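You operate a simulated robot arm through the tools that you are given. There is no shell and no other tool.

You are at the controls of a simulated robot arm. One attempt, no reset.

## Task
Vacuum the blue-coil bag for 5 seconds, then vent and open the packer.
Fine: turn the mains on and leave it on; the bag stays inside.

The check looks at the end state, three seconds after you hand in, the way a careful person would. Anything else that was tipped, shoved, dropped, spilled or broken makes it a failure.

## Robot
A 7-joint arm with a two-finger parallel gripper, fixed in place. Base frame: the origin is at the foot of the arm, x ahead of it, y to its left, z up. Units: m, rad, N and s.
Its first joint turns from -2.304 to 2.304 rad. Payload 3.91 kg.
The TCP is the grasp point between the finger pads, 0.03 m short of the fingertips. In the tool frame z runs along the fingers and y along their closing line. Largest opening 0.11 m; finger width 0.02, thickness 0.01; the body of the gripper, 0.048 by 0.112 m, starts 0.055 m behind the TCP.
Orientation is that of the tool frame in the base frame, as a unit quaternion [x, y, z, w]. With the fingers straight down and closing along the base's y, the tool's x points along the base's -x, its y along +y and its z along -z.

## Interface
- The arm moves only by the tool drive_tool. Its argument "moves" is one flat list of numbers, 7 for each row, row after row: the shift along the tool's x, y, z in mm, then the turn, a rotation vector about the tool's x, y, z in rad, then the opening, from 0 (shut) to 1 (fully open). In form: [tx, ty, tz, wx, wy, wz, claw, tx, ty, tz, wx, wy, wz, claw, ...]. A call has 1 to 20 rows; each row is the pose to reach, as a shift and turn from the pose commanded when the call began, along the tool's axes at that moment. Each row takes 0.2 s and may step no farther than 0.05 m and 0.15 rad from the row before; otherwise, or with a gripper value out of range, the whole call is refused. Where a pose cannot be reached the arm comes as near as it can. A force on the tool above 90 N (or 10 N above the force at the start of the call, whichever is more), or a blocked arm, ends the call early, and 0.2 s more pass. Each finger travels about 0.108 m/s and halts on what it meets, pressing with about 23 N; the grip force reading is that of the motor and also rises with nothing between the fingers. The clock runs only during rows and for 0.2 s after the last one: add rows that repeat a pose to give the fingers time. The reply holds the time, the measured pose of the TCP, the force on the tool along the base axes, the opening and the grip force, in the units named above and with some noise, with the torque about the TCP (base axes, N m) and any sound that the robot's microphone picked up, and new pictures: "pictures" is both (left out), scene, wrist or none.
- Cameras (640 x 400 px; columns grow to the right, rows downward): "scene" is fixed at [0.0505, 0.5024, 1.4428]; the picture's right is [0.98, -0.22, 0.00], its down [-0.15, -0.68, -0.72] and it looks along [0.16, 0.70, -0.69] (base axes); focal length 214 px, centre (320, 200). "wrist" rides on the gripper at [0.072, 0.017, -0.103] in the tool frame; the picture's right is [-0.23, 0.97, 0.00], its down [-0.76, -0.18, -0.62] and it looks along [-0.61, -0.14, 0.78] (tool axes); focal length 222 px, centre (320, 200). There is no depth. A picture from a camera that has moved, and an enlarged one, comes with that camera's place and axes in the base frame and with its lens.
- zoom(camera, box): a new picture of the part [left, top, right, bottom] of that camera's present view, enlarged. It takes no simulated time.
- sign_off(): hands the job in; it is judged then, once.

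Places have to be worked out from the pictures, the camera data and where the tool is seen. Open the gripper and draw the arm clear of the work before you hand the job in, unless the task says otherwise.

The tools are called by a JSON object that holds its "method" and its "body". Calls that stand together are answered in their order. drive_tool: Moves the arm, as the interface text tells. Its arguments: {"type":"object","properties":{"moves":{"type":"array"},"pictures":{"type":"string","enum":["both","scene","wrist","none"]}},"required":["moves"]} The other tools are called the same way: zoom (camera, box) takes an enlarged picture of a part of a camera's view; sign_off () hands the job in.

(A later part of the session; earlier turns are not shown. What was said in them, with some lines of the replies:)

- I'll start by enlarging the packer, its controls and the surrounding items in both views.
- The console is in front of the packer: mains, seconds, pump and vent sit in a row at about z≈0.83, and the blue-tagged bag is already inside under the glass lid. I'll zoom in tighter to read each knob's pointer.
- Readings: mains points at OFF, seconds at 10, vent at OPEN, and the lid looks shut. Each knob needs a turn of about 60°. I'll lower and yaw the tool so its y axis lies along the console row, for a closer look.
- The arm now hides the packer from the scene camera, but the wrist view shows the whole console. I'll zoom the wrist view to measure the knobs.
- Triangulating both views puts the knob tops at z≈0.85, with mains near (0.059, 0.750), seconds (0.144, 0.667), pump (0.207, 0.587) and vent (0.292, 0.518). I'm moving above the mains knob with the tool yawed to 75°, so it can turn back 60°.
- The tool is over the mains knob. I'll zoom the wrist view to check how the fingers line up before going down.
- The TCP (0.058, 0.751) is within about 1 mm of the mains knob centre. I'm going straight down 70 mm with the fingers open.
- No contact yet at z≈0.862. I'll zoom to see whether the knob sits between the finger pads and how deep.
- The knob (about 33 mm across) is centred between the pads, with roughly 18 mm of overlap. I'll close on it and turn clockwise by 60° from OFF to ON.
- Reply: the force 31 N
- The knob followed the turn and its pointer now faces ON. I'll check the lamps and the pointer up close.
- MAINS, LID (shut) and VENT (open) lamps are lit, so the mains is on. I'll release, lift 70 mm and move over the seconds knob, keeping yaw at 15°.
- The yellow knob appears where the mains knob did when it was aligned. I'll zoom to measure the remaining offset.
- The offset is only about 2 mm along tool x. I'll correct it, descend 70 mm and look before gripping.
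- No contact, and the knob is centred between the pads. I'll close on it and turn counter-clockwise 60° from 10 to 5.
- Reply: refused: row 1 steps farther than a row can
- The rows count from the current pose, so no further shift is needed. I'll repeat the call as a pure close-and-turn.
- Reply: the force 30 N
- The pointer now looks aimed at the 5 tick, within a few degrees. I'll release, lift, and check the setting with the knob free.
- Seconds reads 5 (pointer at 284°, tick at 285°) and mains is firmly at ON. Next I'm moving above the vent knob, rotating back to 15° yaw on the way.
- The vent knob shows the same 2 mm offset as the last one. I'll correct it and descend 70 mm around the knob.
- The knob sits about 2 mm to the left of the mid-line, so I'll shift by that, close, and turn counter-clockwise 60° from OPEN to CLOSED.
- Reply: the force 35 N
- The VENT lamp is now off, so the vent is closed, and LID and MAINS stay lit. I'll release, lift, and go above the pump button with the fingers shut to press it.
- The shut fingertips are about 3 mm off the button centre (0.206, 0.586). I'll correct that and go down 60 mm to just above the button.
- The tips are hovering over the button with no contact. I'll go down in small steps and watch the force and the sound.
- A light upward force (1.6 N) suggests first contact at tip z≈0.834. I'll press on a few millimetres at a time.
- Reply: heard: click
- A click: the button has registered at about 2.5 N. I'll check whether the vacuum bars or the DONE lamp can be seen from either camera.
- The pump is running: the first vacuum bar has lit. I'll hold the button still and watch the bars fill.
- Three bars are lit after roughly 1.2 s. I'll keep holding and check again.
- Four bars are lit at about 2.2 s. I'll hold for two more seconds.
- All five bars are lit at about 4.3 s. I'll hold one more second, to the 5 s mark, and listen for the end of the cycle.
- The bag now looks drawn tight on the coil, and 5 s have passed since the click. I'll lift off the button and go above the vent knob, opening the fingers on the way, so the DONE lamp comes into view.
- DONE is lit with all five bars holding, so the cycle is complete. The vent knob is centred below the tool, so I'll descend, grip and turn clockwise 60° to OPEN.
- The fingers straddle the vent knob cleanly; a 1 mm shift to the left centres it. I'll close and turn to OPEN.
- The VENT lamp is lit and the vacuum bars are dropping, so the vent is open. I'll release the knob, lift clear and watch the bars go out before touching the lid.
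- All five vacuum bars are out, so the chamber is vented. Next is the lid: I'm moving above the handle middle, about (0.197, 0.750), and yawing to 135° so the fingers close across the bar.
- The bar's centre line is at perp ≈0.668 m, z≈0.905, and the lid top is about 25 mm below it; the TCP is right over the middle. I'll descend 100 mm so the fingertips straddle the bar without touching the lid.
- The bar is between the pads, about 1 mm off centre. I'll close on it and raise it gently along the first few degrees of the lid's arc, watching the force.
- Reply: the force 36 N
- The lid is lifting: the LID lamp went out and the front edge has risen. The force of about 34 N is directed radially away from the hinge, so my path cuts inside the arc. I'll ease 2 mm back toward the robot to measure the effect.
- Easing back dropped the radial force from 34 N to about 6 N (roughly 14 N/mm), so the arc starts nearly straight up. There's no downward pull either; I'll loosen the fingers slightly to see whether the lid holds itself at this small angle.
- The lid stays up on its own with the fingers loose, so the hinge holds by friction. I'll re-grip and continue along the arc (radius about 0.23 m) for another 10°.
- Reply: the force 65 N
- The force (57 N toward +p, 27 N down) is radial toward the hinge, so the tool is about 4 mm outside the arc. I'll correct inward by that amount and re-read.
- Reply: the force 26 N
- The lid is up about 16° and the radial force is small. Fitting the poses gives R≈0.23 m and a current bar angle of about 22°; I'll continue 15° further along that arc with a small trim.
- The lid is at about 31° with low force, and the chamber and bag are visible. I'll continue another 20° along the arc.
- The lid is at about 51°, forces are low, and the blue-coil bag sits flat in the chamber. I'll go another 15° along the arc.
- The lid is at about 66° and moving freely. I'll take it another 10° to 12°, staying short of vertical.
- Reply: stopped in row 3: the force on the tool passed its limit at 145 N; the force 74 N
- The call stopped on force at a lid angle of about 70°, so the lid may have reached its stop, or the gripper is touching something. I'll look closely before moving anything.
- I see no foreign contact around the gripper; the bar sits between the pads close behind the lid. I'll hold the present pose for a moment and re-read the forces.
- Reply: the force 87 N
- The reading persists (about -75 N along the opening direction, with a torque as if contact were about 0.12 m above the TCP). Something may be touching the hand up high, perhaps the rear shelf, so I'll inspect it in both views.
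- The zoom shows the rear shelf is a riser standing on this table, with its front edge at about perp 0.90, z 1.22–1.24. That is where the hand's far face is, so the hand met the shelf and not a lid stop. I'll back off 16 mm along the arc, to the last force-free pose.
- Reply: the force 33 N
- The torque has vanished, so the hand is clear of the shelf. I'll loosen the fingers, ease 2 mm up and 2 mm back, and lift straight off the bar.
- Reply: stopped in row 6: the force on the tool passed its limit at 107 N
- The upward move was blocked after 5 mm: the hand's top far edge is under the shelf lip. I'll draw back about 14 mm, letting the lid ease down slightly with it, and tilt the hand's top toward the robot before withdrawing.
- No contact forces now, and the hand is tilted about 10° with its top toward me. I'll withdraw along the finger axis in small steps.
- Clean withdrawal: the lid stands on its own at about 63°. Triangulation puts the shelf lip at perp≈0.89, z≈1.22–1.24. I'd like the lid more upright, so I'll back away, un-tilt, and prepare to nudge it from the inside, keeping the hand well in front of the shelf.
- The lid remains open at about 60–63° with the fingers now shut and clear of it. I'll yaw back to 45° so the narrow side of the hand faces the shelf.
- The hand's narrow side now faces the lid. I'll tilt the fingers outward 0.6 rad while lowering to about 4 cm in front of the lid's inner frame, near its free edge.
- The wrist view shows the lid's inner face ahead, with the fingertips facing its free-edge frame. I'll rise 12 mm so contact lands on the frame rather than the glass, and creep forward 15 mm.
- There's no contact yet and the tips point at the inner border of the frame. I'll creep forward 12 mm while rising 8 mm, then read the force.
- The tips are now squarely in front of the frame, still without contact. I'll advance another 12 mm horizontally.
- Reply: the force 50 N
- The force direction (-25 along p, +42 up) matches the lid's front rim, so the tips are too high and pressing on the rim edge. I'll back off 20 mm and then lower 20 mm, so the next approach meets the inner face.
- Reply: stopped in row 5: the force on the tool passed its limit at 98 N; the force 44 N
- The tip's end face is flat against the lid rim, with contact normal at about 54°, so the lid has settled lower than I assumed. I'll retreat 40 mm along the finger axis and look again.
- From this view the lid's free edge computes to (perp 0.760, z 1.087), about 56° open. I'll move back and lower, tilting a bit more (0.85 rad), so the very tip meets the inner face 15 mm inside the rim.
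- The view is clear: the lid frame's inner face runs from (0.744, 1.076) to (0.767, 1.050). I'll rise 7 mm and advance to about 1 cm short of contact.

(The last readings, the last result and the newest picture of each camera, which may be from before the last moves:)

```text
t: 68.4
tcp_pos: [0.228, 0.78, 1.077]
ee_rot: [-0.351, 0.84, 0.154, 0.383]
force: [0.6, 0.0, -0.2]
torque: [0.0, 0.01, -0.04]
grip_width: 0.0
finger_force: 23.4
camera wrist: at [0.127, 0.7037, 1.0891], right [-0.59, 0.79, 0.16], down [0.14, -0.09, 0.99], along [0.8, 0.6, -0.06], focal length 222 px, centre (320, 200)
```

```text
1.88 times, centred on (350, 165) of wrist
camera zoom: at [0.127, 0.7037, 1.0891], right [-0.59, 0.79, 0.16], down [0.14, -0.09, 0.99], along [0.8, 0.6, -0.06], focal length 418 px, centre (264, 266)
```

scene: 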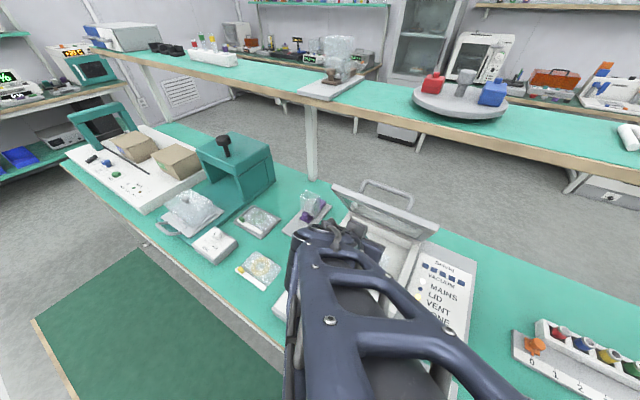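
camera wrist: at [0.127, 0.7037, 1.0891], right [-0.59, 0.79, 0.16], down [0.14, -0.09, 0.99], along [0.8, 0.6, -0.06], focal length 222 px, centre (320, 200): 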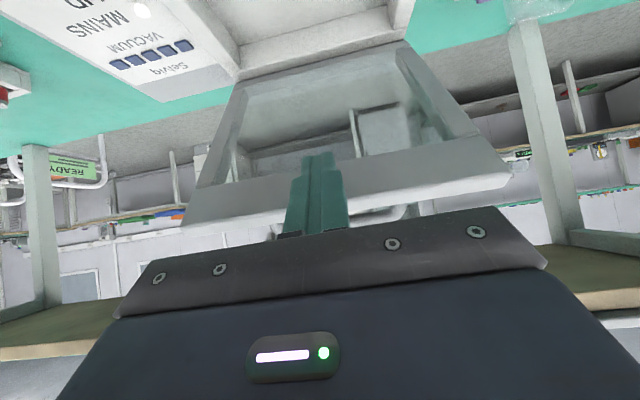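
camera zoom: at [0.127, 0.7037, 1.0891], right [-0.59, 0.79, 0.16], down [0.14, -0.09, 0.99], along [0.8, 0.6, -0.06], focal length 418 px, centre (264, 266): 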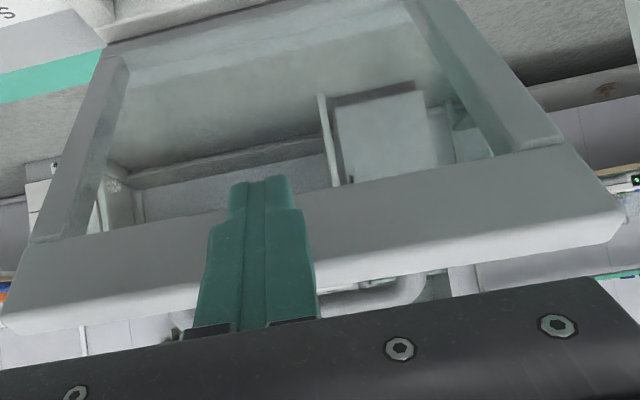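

The tips are about 1 cm from the frame. I'll advance 12 mm horizontally in 4 mm steps and read the force.

{"method": "drive_tool", "body": {"moves": [-3, 0, 3, 0, 0, 0, 0, -5, 0, 6, 0, 0, 0, 0, -8, 0, 9, 0, 0, 0, 0], "pictures": "none"}}

{"method": "zoom", "body": {"camera": "wrist", "box": [180, 60, 520, 270]}}

```text
t: 69.2
tcp_pos: [0.2348, 0.7882, 1.0752]
ee_rot: [-0.352, 0.84, 0.154, 0.383]
force: [0.6, -0.1, 0.6]
torque: [-0.03, 0.03, 0.01]
grip_width: 0.0
finger_force: 23.1
```

```text
1.88 times, centred on (350, 165) of wrist
camera zoom: at [0.1351, 0.7117, 1.0884], right [-0.59, 0.79, 0.16], down [0.14, -0.09, 0.99], along [0.8, 0.6, -0.06], focal length 418 px, centre (264, 266)
```

zoom: 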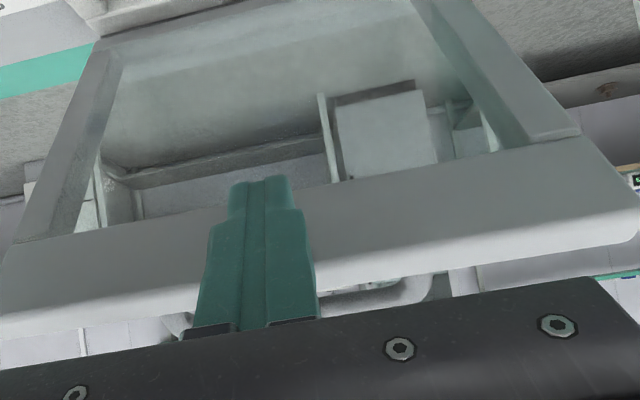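

No contact yet. I'll take another 12 mm in the same small steps.

{"method": "drive_tool", "body": {"moves": [-3, 0, 3, 0, 0, 0, 0, -5, 0, 6, 0, 0, 0, 0, -8, 0, 9, 0, 0, 0, 0], "pictures": "none"}}

{"method": "zoom", "body": {"camera": "wrist", "box": [180, 60, 520, 270]}}

```text
t: 70.0
tcp_pos: [0.2439, 0.7965, 1.0762]
ee_rot: [-0.353, 0.84, 0.154, 0.383]
force: [-0.3, 0.3, 0.6]
torque: [-0.01, 0.01, 0.0]
grip_width: 0.0
finger_force: 23.5
```

```text
1.88 times, centred on (350, 165) of wrist
camera zoom: at [0.1434, 0.7201, 1.0891], right [-0.59, 0.79, 0.16], down [0.14, -0.09, 0.99], along [0.8, 0.6, -0.06], focal length 418 px, centre (264, 266)
```

zoom: 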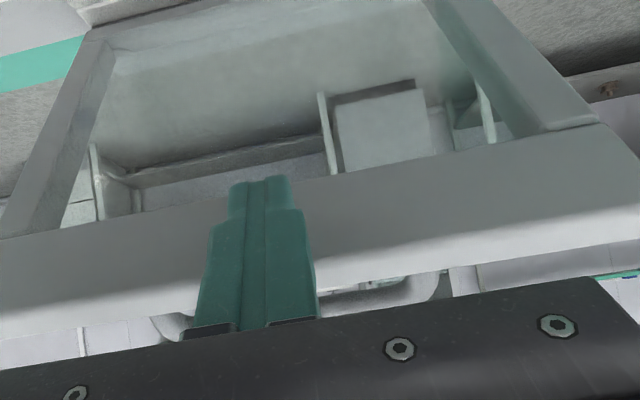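

Still free. I'll take another 12 mm, watching for the few newtons of hinge friction.

{"method": "drive_tool", "body": {"moves": [-3, 0, 3, 0, 0, 0, 0, -5, 0, 6, 0, 0, 0, 0, -8, 0, 9, 0, 0, 0, 0], "pictures": "none"}}

{"method": "zoom", "body": {"camera": "wrist", "box": [180, 60, 520, 270]}}

```text
t: 70.8
tcp_pos: [0.2527, 0.8058, 1.0757]
ee_rot: [-0.352, 0.84, 0.154, 0.383]
force: [-0.8, -2.1, -0.9]
torque: [-0.01, 0.01, -0.02]
grip_width: 0.0002
finger_force: 22.5
```

```text
1.88 times, centred on (350, 165) of wrist
camera zoom: at [0.1526, 0.729, 1.0891], right [-0.59, 0.79, 0.16], down [0.14, -0.09, 0.99], along [0.8, 0.6, -0.06], focal length 418 px, centre (264, 266)
```

zoom: 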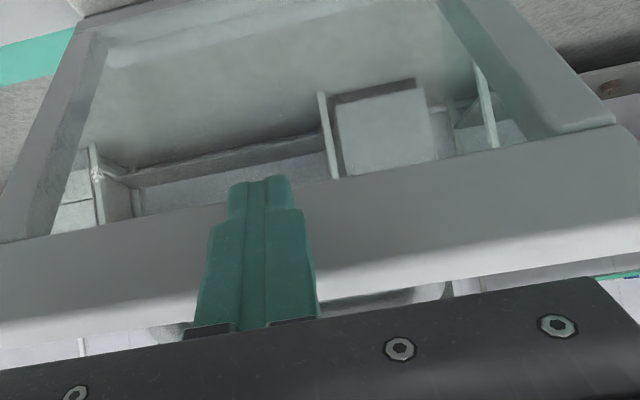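

First contact: about 2 N directed back along the lid's inner normal at TCP perp 0.749. I'll push gently along the lid's arc for another 12°.

{"method": "drive_tool", "body": {"moves": [-7, 0, 2, 0, 0, 0, 0, -15, 0, 4, 0, 0, 0, 0, -22, 0, 7, 0, 0, 0, 0, -29, 0, 10, 0, 0, 0, 0, -36, 0, 13, 0, 0, 0, 0, -42, 0, 16, 0, 0, 0, 0], "pictures": "both"}}

{"method": "zoom", "body": {"camera": "wrist", "box": [120, 20, 560, 270]}}

{"method": "zoom", "body": {"camera": "scene", "box": [280, 100, 480, 300]}}

```text
t: 72.2
tcp_pos: [0.2794, 0.8333, 1.0988]
ee_rot: [-0.351, 0.84, 0.154, 0.383]
force: [-0.5, 0.1, -0.1]
torque: [0.0, -0.01, -0.02]
grip_width: 0.0
finger_force: 22.9
camera wrist: at [0.1799, 0.7568, 1.1113], right [-0.59, 0.79, 0.16], down [0.14, -0.09, 0.99], along [0.8, 0.6, -0.06], focal length 222 px, centre (320, 200)
```

scene: 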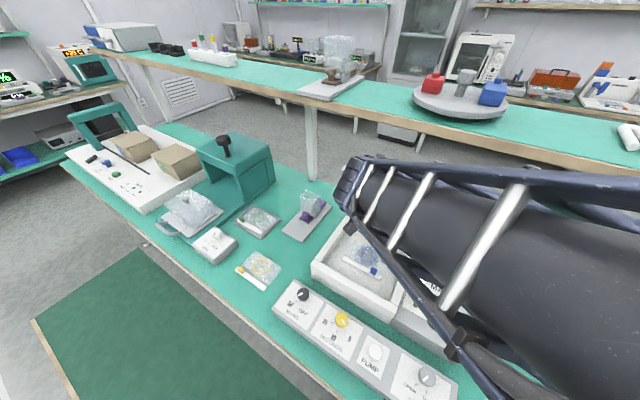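
wrist: 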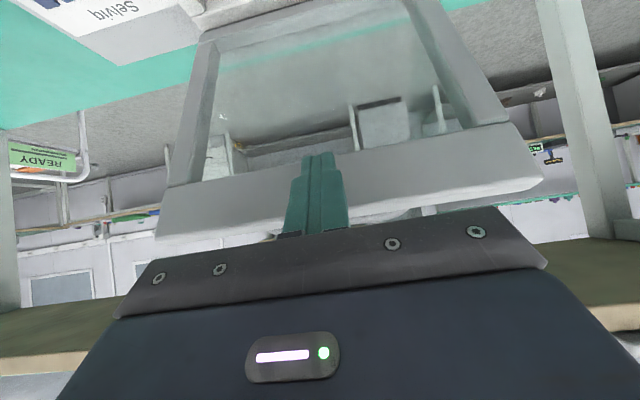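

```text
1.45 times, centred on (340, 145) of wrist
camera zoom: at [0.1799, 0.7568, 1.1113], right [-0.59, 0.79, 0.16], down [0.14, -0.09, 0.99], along [0.8, 0.6, -0.06], focal length 323 px, centre (291, 280)
```

zoom: 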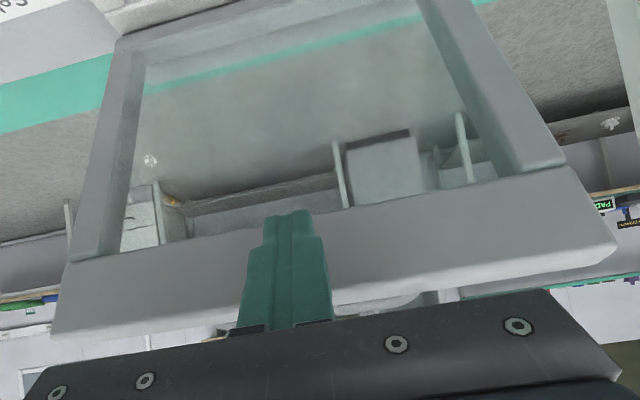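

```text
2.00 times, centred on (380, 200) of scene
camera zoom: at [0.0505, 0.5024, 1.4428], right [0.98, -0.22, 0.0], down [-0.15, -0.68, -0.72], along [0.16, 0.7, -0.69], focal length 429 px, centre (200, 200)
```

zoom: 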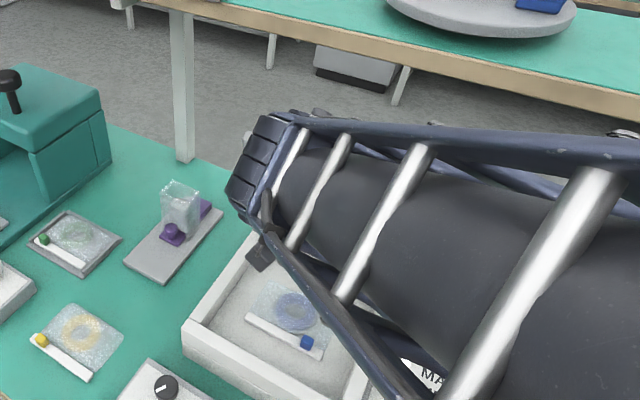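

The lid followed to about 68–70° with almost no force, and everything stays clear of the shelf. I'll push another 14° along the arc.

{"method": "drive_tool", "body": {"moves": [-7, 0, 4, 0, 0, 0, 0, -13, 0, 7, 0, 0, 0, 0, -20, 0, 11, 0, 0, 0, 0, -26, 0, 15, 0, 0, 0, 0, -32, 0, 20, 0, 0, 0, 0, -38, 0, 24, 0, 0, 0, 0, -44, 0, 29, 0, 0, 0, 0, -44, 0, 29, 0, 0, 0, 0], "pictures": "both"}}

{"method": "zoom", "body": {"camera": "wrist", "box": [120, 20, 560, 270]}}

```text
t: 74.0
tcp_pos: [0.3107, 0.8688, 1.1106]
ee_rot: [-0.354, 0.839, 0.155, 0.382]
force: [-39.2, -60.1, -5.4]
torque: [-0.75, 0.81, -0.43]
grip_width: 0.0
finger_force: 22.7
camera wrist: at [0.2105, 0.7912, 1.1245], right [-0.59, 0.79, 0.16], down [0.14, -0.09, 0.99], along [0.8, 0.6, -0.06], focal length 222 px, centre (320, 200)
```

scene: 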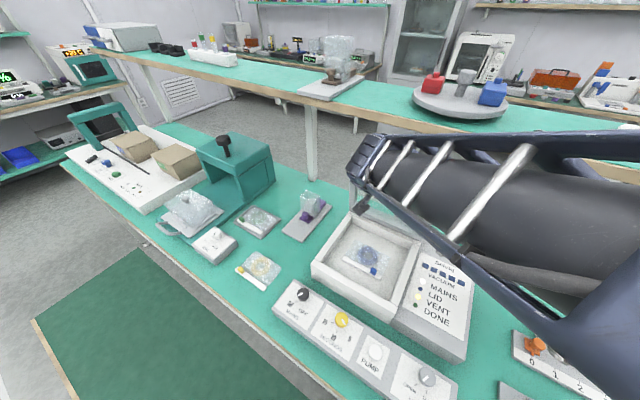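
wrist: 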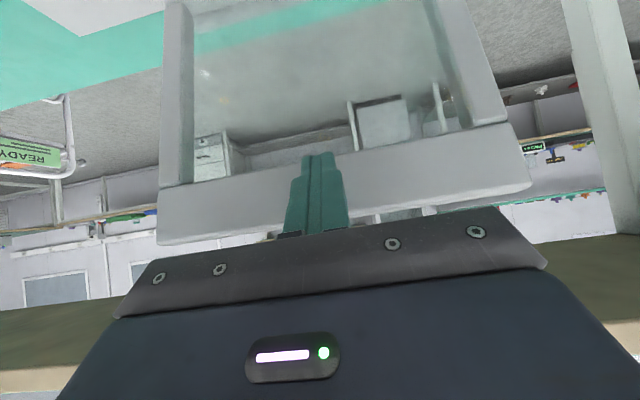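

```text
1.45 times, centred on (340, 145) of wrist
camera zoom: at [0.2105, 0.7912, 1.1245], right [-0.59, 0.79, 0.16], down [0.14, -0.09, 0.99], along [0.8, 0.6, -0.06], focal length 323 px, centre (291, 280)
```

zoom: 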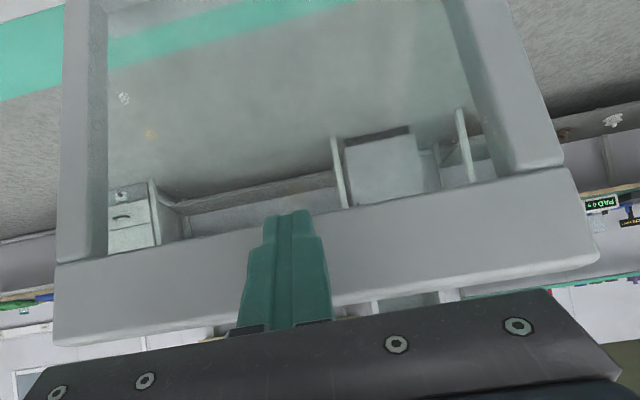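

The force rose to 70 N straight back: the lid has reached its stop at about 80°, fully open. I'll retreat horizontally away from it right away.

{"method": "drive_tool", "body": {"moves": [7, 0, -8, 0, 0, 0, 0, 20, 0, -22, 0, 0, 0, 0, 40, 0, -45, 0, 0, 0, 0, 60, 0, -68, 0, 0, 0, 0, 80, 0, -91, 0, 0, 0, 0, 80, 0, -91, 0, 0, 0, 0], "pictures": "both"}}

{"method": "zoom", "body": {"camera": "wrist", "box": [120, 20, 560, 270]}}

```text
t: 75.4
tcp_pos: [0.2302, 0.7844, 1.1116]
ee_rot: [-0.352, 0.84, 0.153, 0.384]
force: [-0.4, -0.5, 0.0]
torque: [-0.03, 0.0, 0.01]
grip_width: 0.0
finger_force: 22.4
camera wrist: at [0.1304, 0.7077, 1.1253], right [-0.59, 0.79, 0.16], down [0.14, -0.09, 0.99], along [0.8, 0.6, -0.06], focal length 222 px, centre (320, 200)
```

scene: 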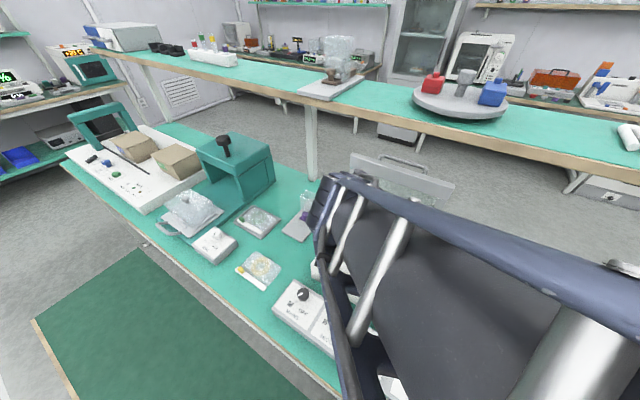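
wrist: 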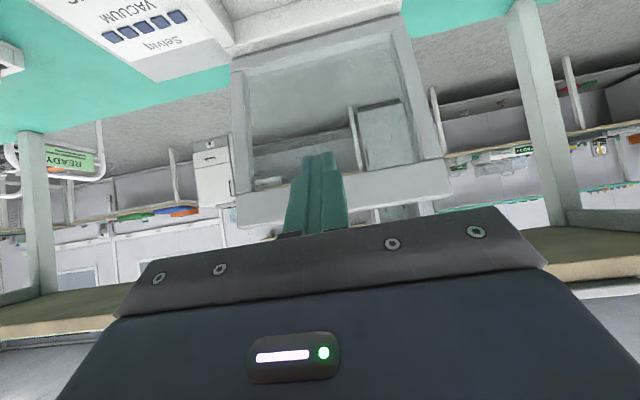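

```text
1.45 times, centred on (340, 145) of wrist
camera zoom: at [0.1304, 0.7077, 1.1253], right [-0.59, 0.79, 0.16], down [0.14, -0.09, 0.99], along [0.8, 0.6, -0.06], focal length 323 px, centre (291, 280)
```

zoom: 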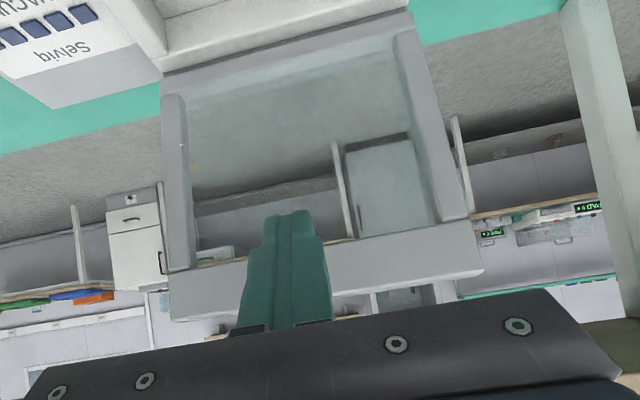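

The lid stands open at about 80° with no contact. I'll un-tilt the hand while rising and moving back toward the robot, opening the fingers at the end.

{"method": "drive_tool", "body": {"moves": [-7, 0, -22, 0, 0.142, 0, 0, -15, 0, -44, 0, 0.283, 0, 0, -22, 0, -66, 0, 0.425, 0, 0.2, -29, 0, -88, 0, 0.567, 0, 0.4, -37, 0, -110, 0, 0.708, 0, 0.6, -44, 0, -132, 0, 0.85, 0, 0.8, -44, 0, -132, 0, 0.85, 0, 1], "pictures": "both"}}

{"method": "zoom", "body": {"camera": "scene", "box": [280, 130, 480, 320]}}

```text
t: 77.0
tcp_pos: [0.1793, 0.7359, 1.2307]
ee_rot: [-0.384, 0.923, -0.005, 0.003]
force: [0.4, 0.2, -0.1]
torque: [-0.01, 0.0, 0.0]
grip_width: 0.1102
finger_force: 0.1
camera wrist: at [0.117, 0.6966, 1.334], right [-0.53, 0.85, -0.01], down [0.66, 0.42, 0.63], along [0.53, 0.32, -0.78], focal length 222 px, centre (320, 200)
```

scene: 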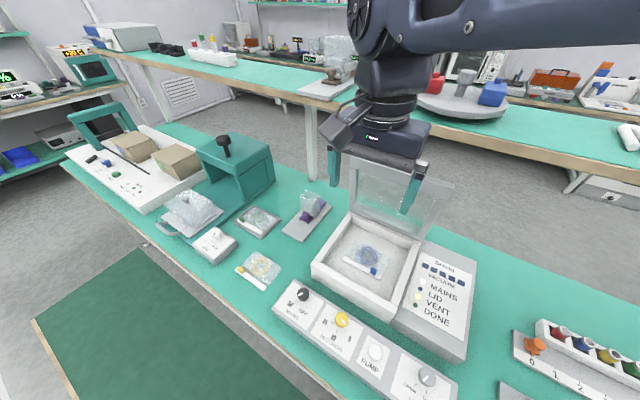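
wrist: 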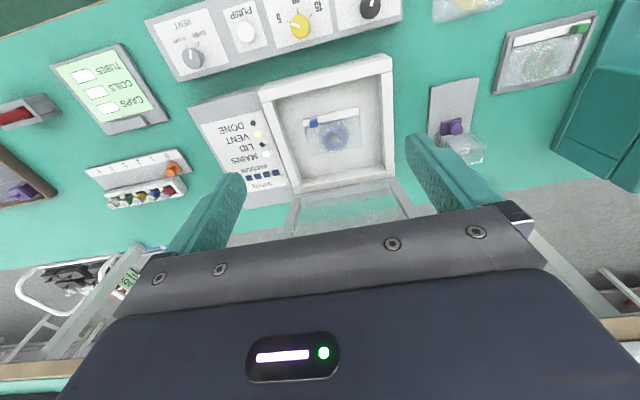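

```text
2.11 times, centred on (380, 225) of scene
camera zoom: at [0.0505, 0.5024, 1.4428], right [0.98, -0.22, 0.0], down [-0.15, -0.68, -0.72], along [0.16, 0.7, -0.69], focal length 452 px, centre (194, 147)
```

zoom: 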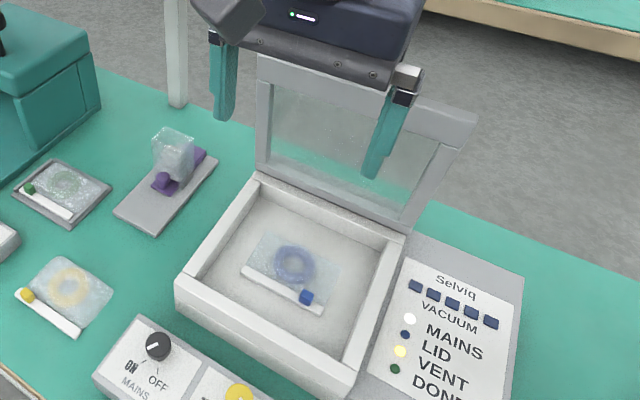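

The packer is open, with the bag flat inside, mains on and vent open. I'll draw the arm clear toward the right and front, then check everything one last time.

{"method": "drive_tool", "body": {"moves": [13, -39, -10, 0, 0, 0, 1, 27, -78, -20, 0, 0, 0, 1, 41, -117, -30, 0, 0, 0, 1, 54, -156, -40, 0, 0, 0, 1, 68, -195, -50, 0, 0, 0, 1, 68, -195, -50, 0, 0, 0, 1], "pictures": "both"}}

{"method": "zoom", "body": {"camera": "scene", "box": [260, 140, 480, 400]}}

{"method": "zoom", "body": {"camera": "scene", "box": [270, 270, 480, 400]}}

{"method": "zoom", "body": {"camera": "scene", "box": [270, 20, 530, 180]}}

```text
t: 78.4
tcp_pos: [0.2704, 0.5483, 1.2825]
ee_rot: [-0.385, 0.923, -0.005, 0.003]
force: [-0.6, -0.1, -0.3]
torque: [0.01, -0.01, -0.03]
grip_width: 0.1099
finger_force: 0.0
camera wrist: at [0.2069, 0.5108, 1.3854], right [-0.53, 0.85, -0.01], down [0.66, 0.42, 0.63], along [0.54, 0.33, -0.78], focal length 222 px, centre (320, 200)
```

scene: 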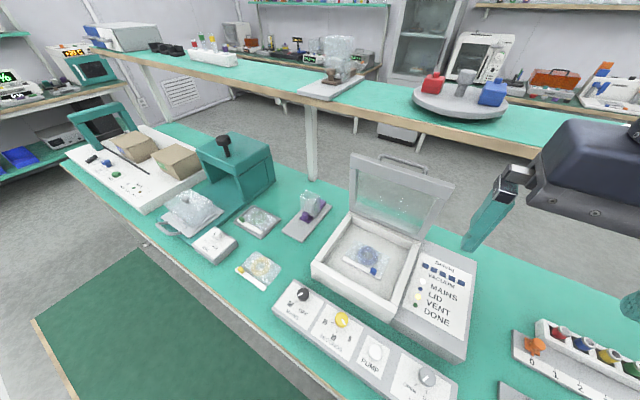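
wrist: 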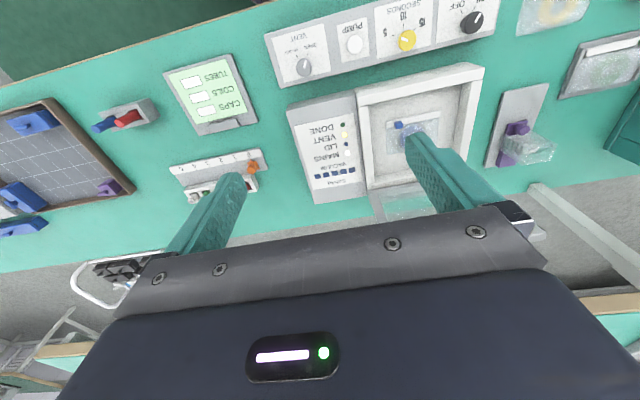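

```text
1.54 times, centred on (370, 270) of scene
camera zoom: at [0.0505, 0.5024, 1.4428], right [0.98, -0.22, 0.0], down [-0.15, -0.68, -0.72], along [0.16, 0.7, -0.69], focal length 330 px, centre (243, 92)
```

zoom: 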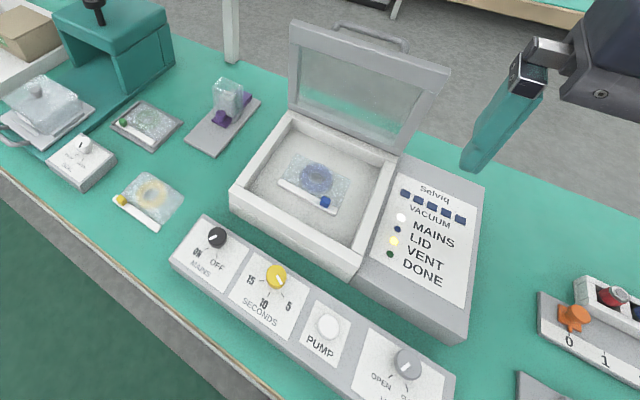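

```text
3.05 times, centred on (375, 335) of scene
camera zoom: at [0.0505, 0.5024, 1.4428], right [0.98, -0.22, 0.0], down [-0.15, -0.68, -0.72], along [0.16, 0.7, -0.69], focal length 654 px, centre (152, -211)
```

zoom: 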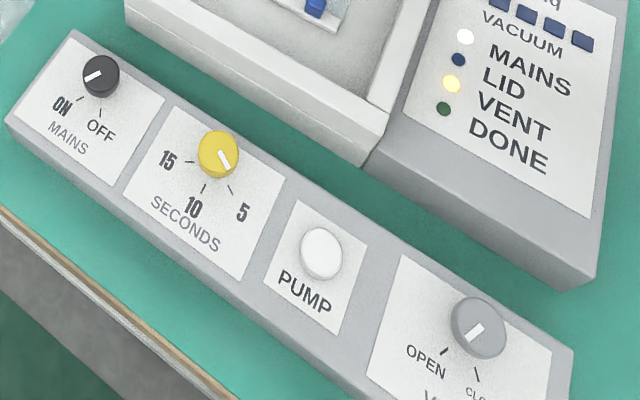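

```text
2.46 times, centred on (400, 100) of scene
camera zoom: at [0.0505, 0.5024, 1.4428], right [0.98, -0.22, 0.0], down [-0.15, -0.68, -0.72], along [0.16, 0.7, -0.69], focal length 528 px, centre (123, 446)
```

zoom: 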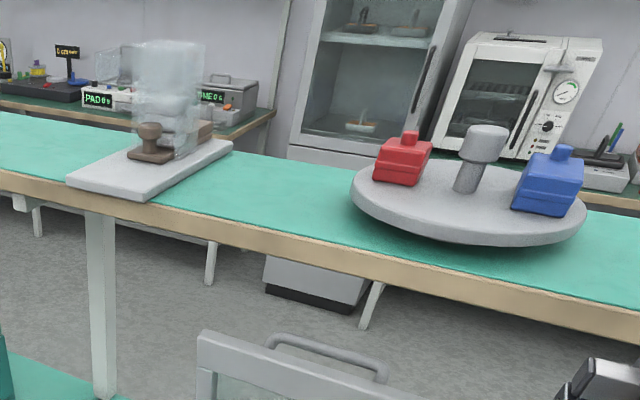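

The final check agrees: MAINS and VENT lamps are lit and LID is out. The vacuum bars are empty, the lid stands at about 80° on its own, and the bag is flat inside. The seconds dial is at 5, and nothing on the table or shelf has moved. The arm is clear with the gripper open, so I'm handing in.

{"method": "sign_off", "body": {}}

```text
The job is handed in.
```

The blue-coil bag was vacuumed for 5 seconds, then I vented the packer and opened its lid. I handed the job in, but no verdict has come back yet.

- **Cycle:** I turned the mains on, set the timer to 5, closed the vent and pressed the pump. All five vacuum bars filled and the DONE lamp lit.
- **Vent and lid:** I opened the vent and the vacuum bars went out. The lid then went up to its stop at about 80° and stays there by itself.
- **End state:** The mains is still on, the vent is open, and the bag lies flat inside the packer. The gripper is open and the arm is clear.

**Contacts while opening the lid:**
- The hand hit the shelf above the packer twice, once at about 145 N and once at about 107 N.
- The fingertips pressed on the lid's rim twice, up to about 98 N.

In the last pictures nothing on the table or shelf looked shifted or damaged.
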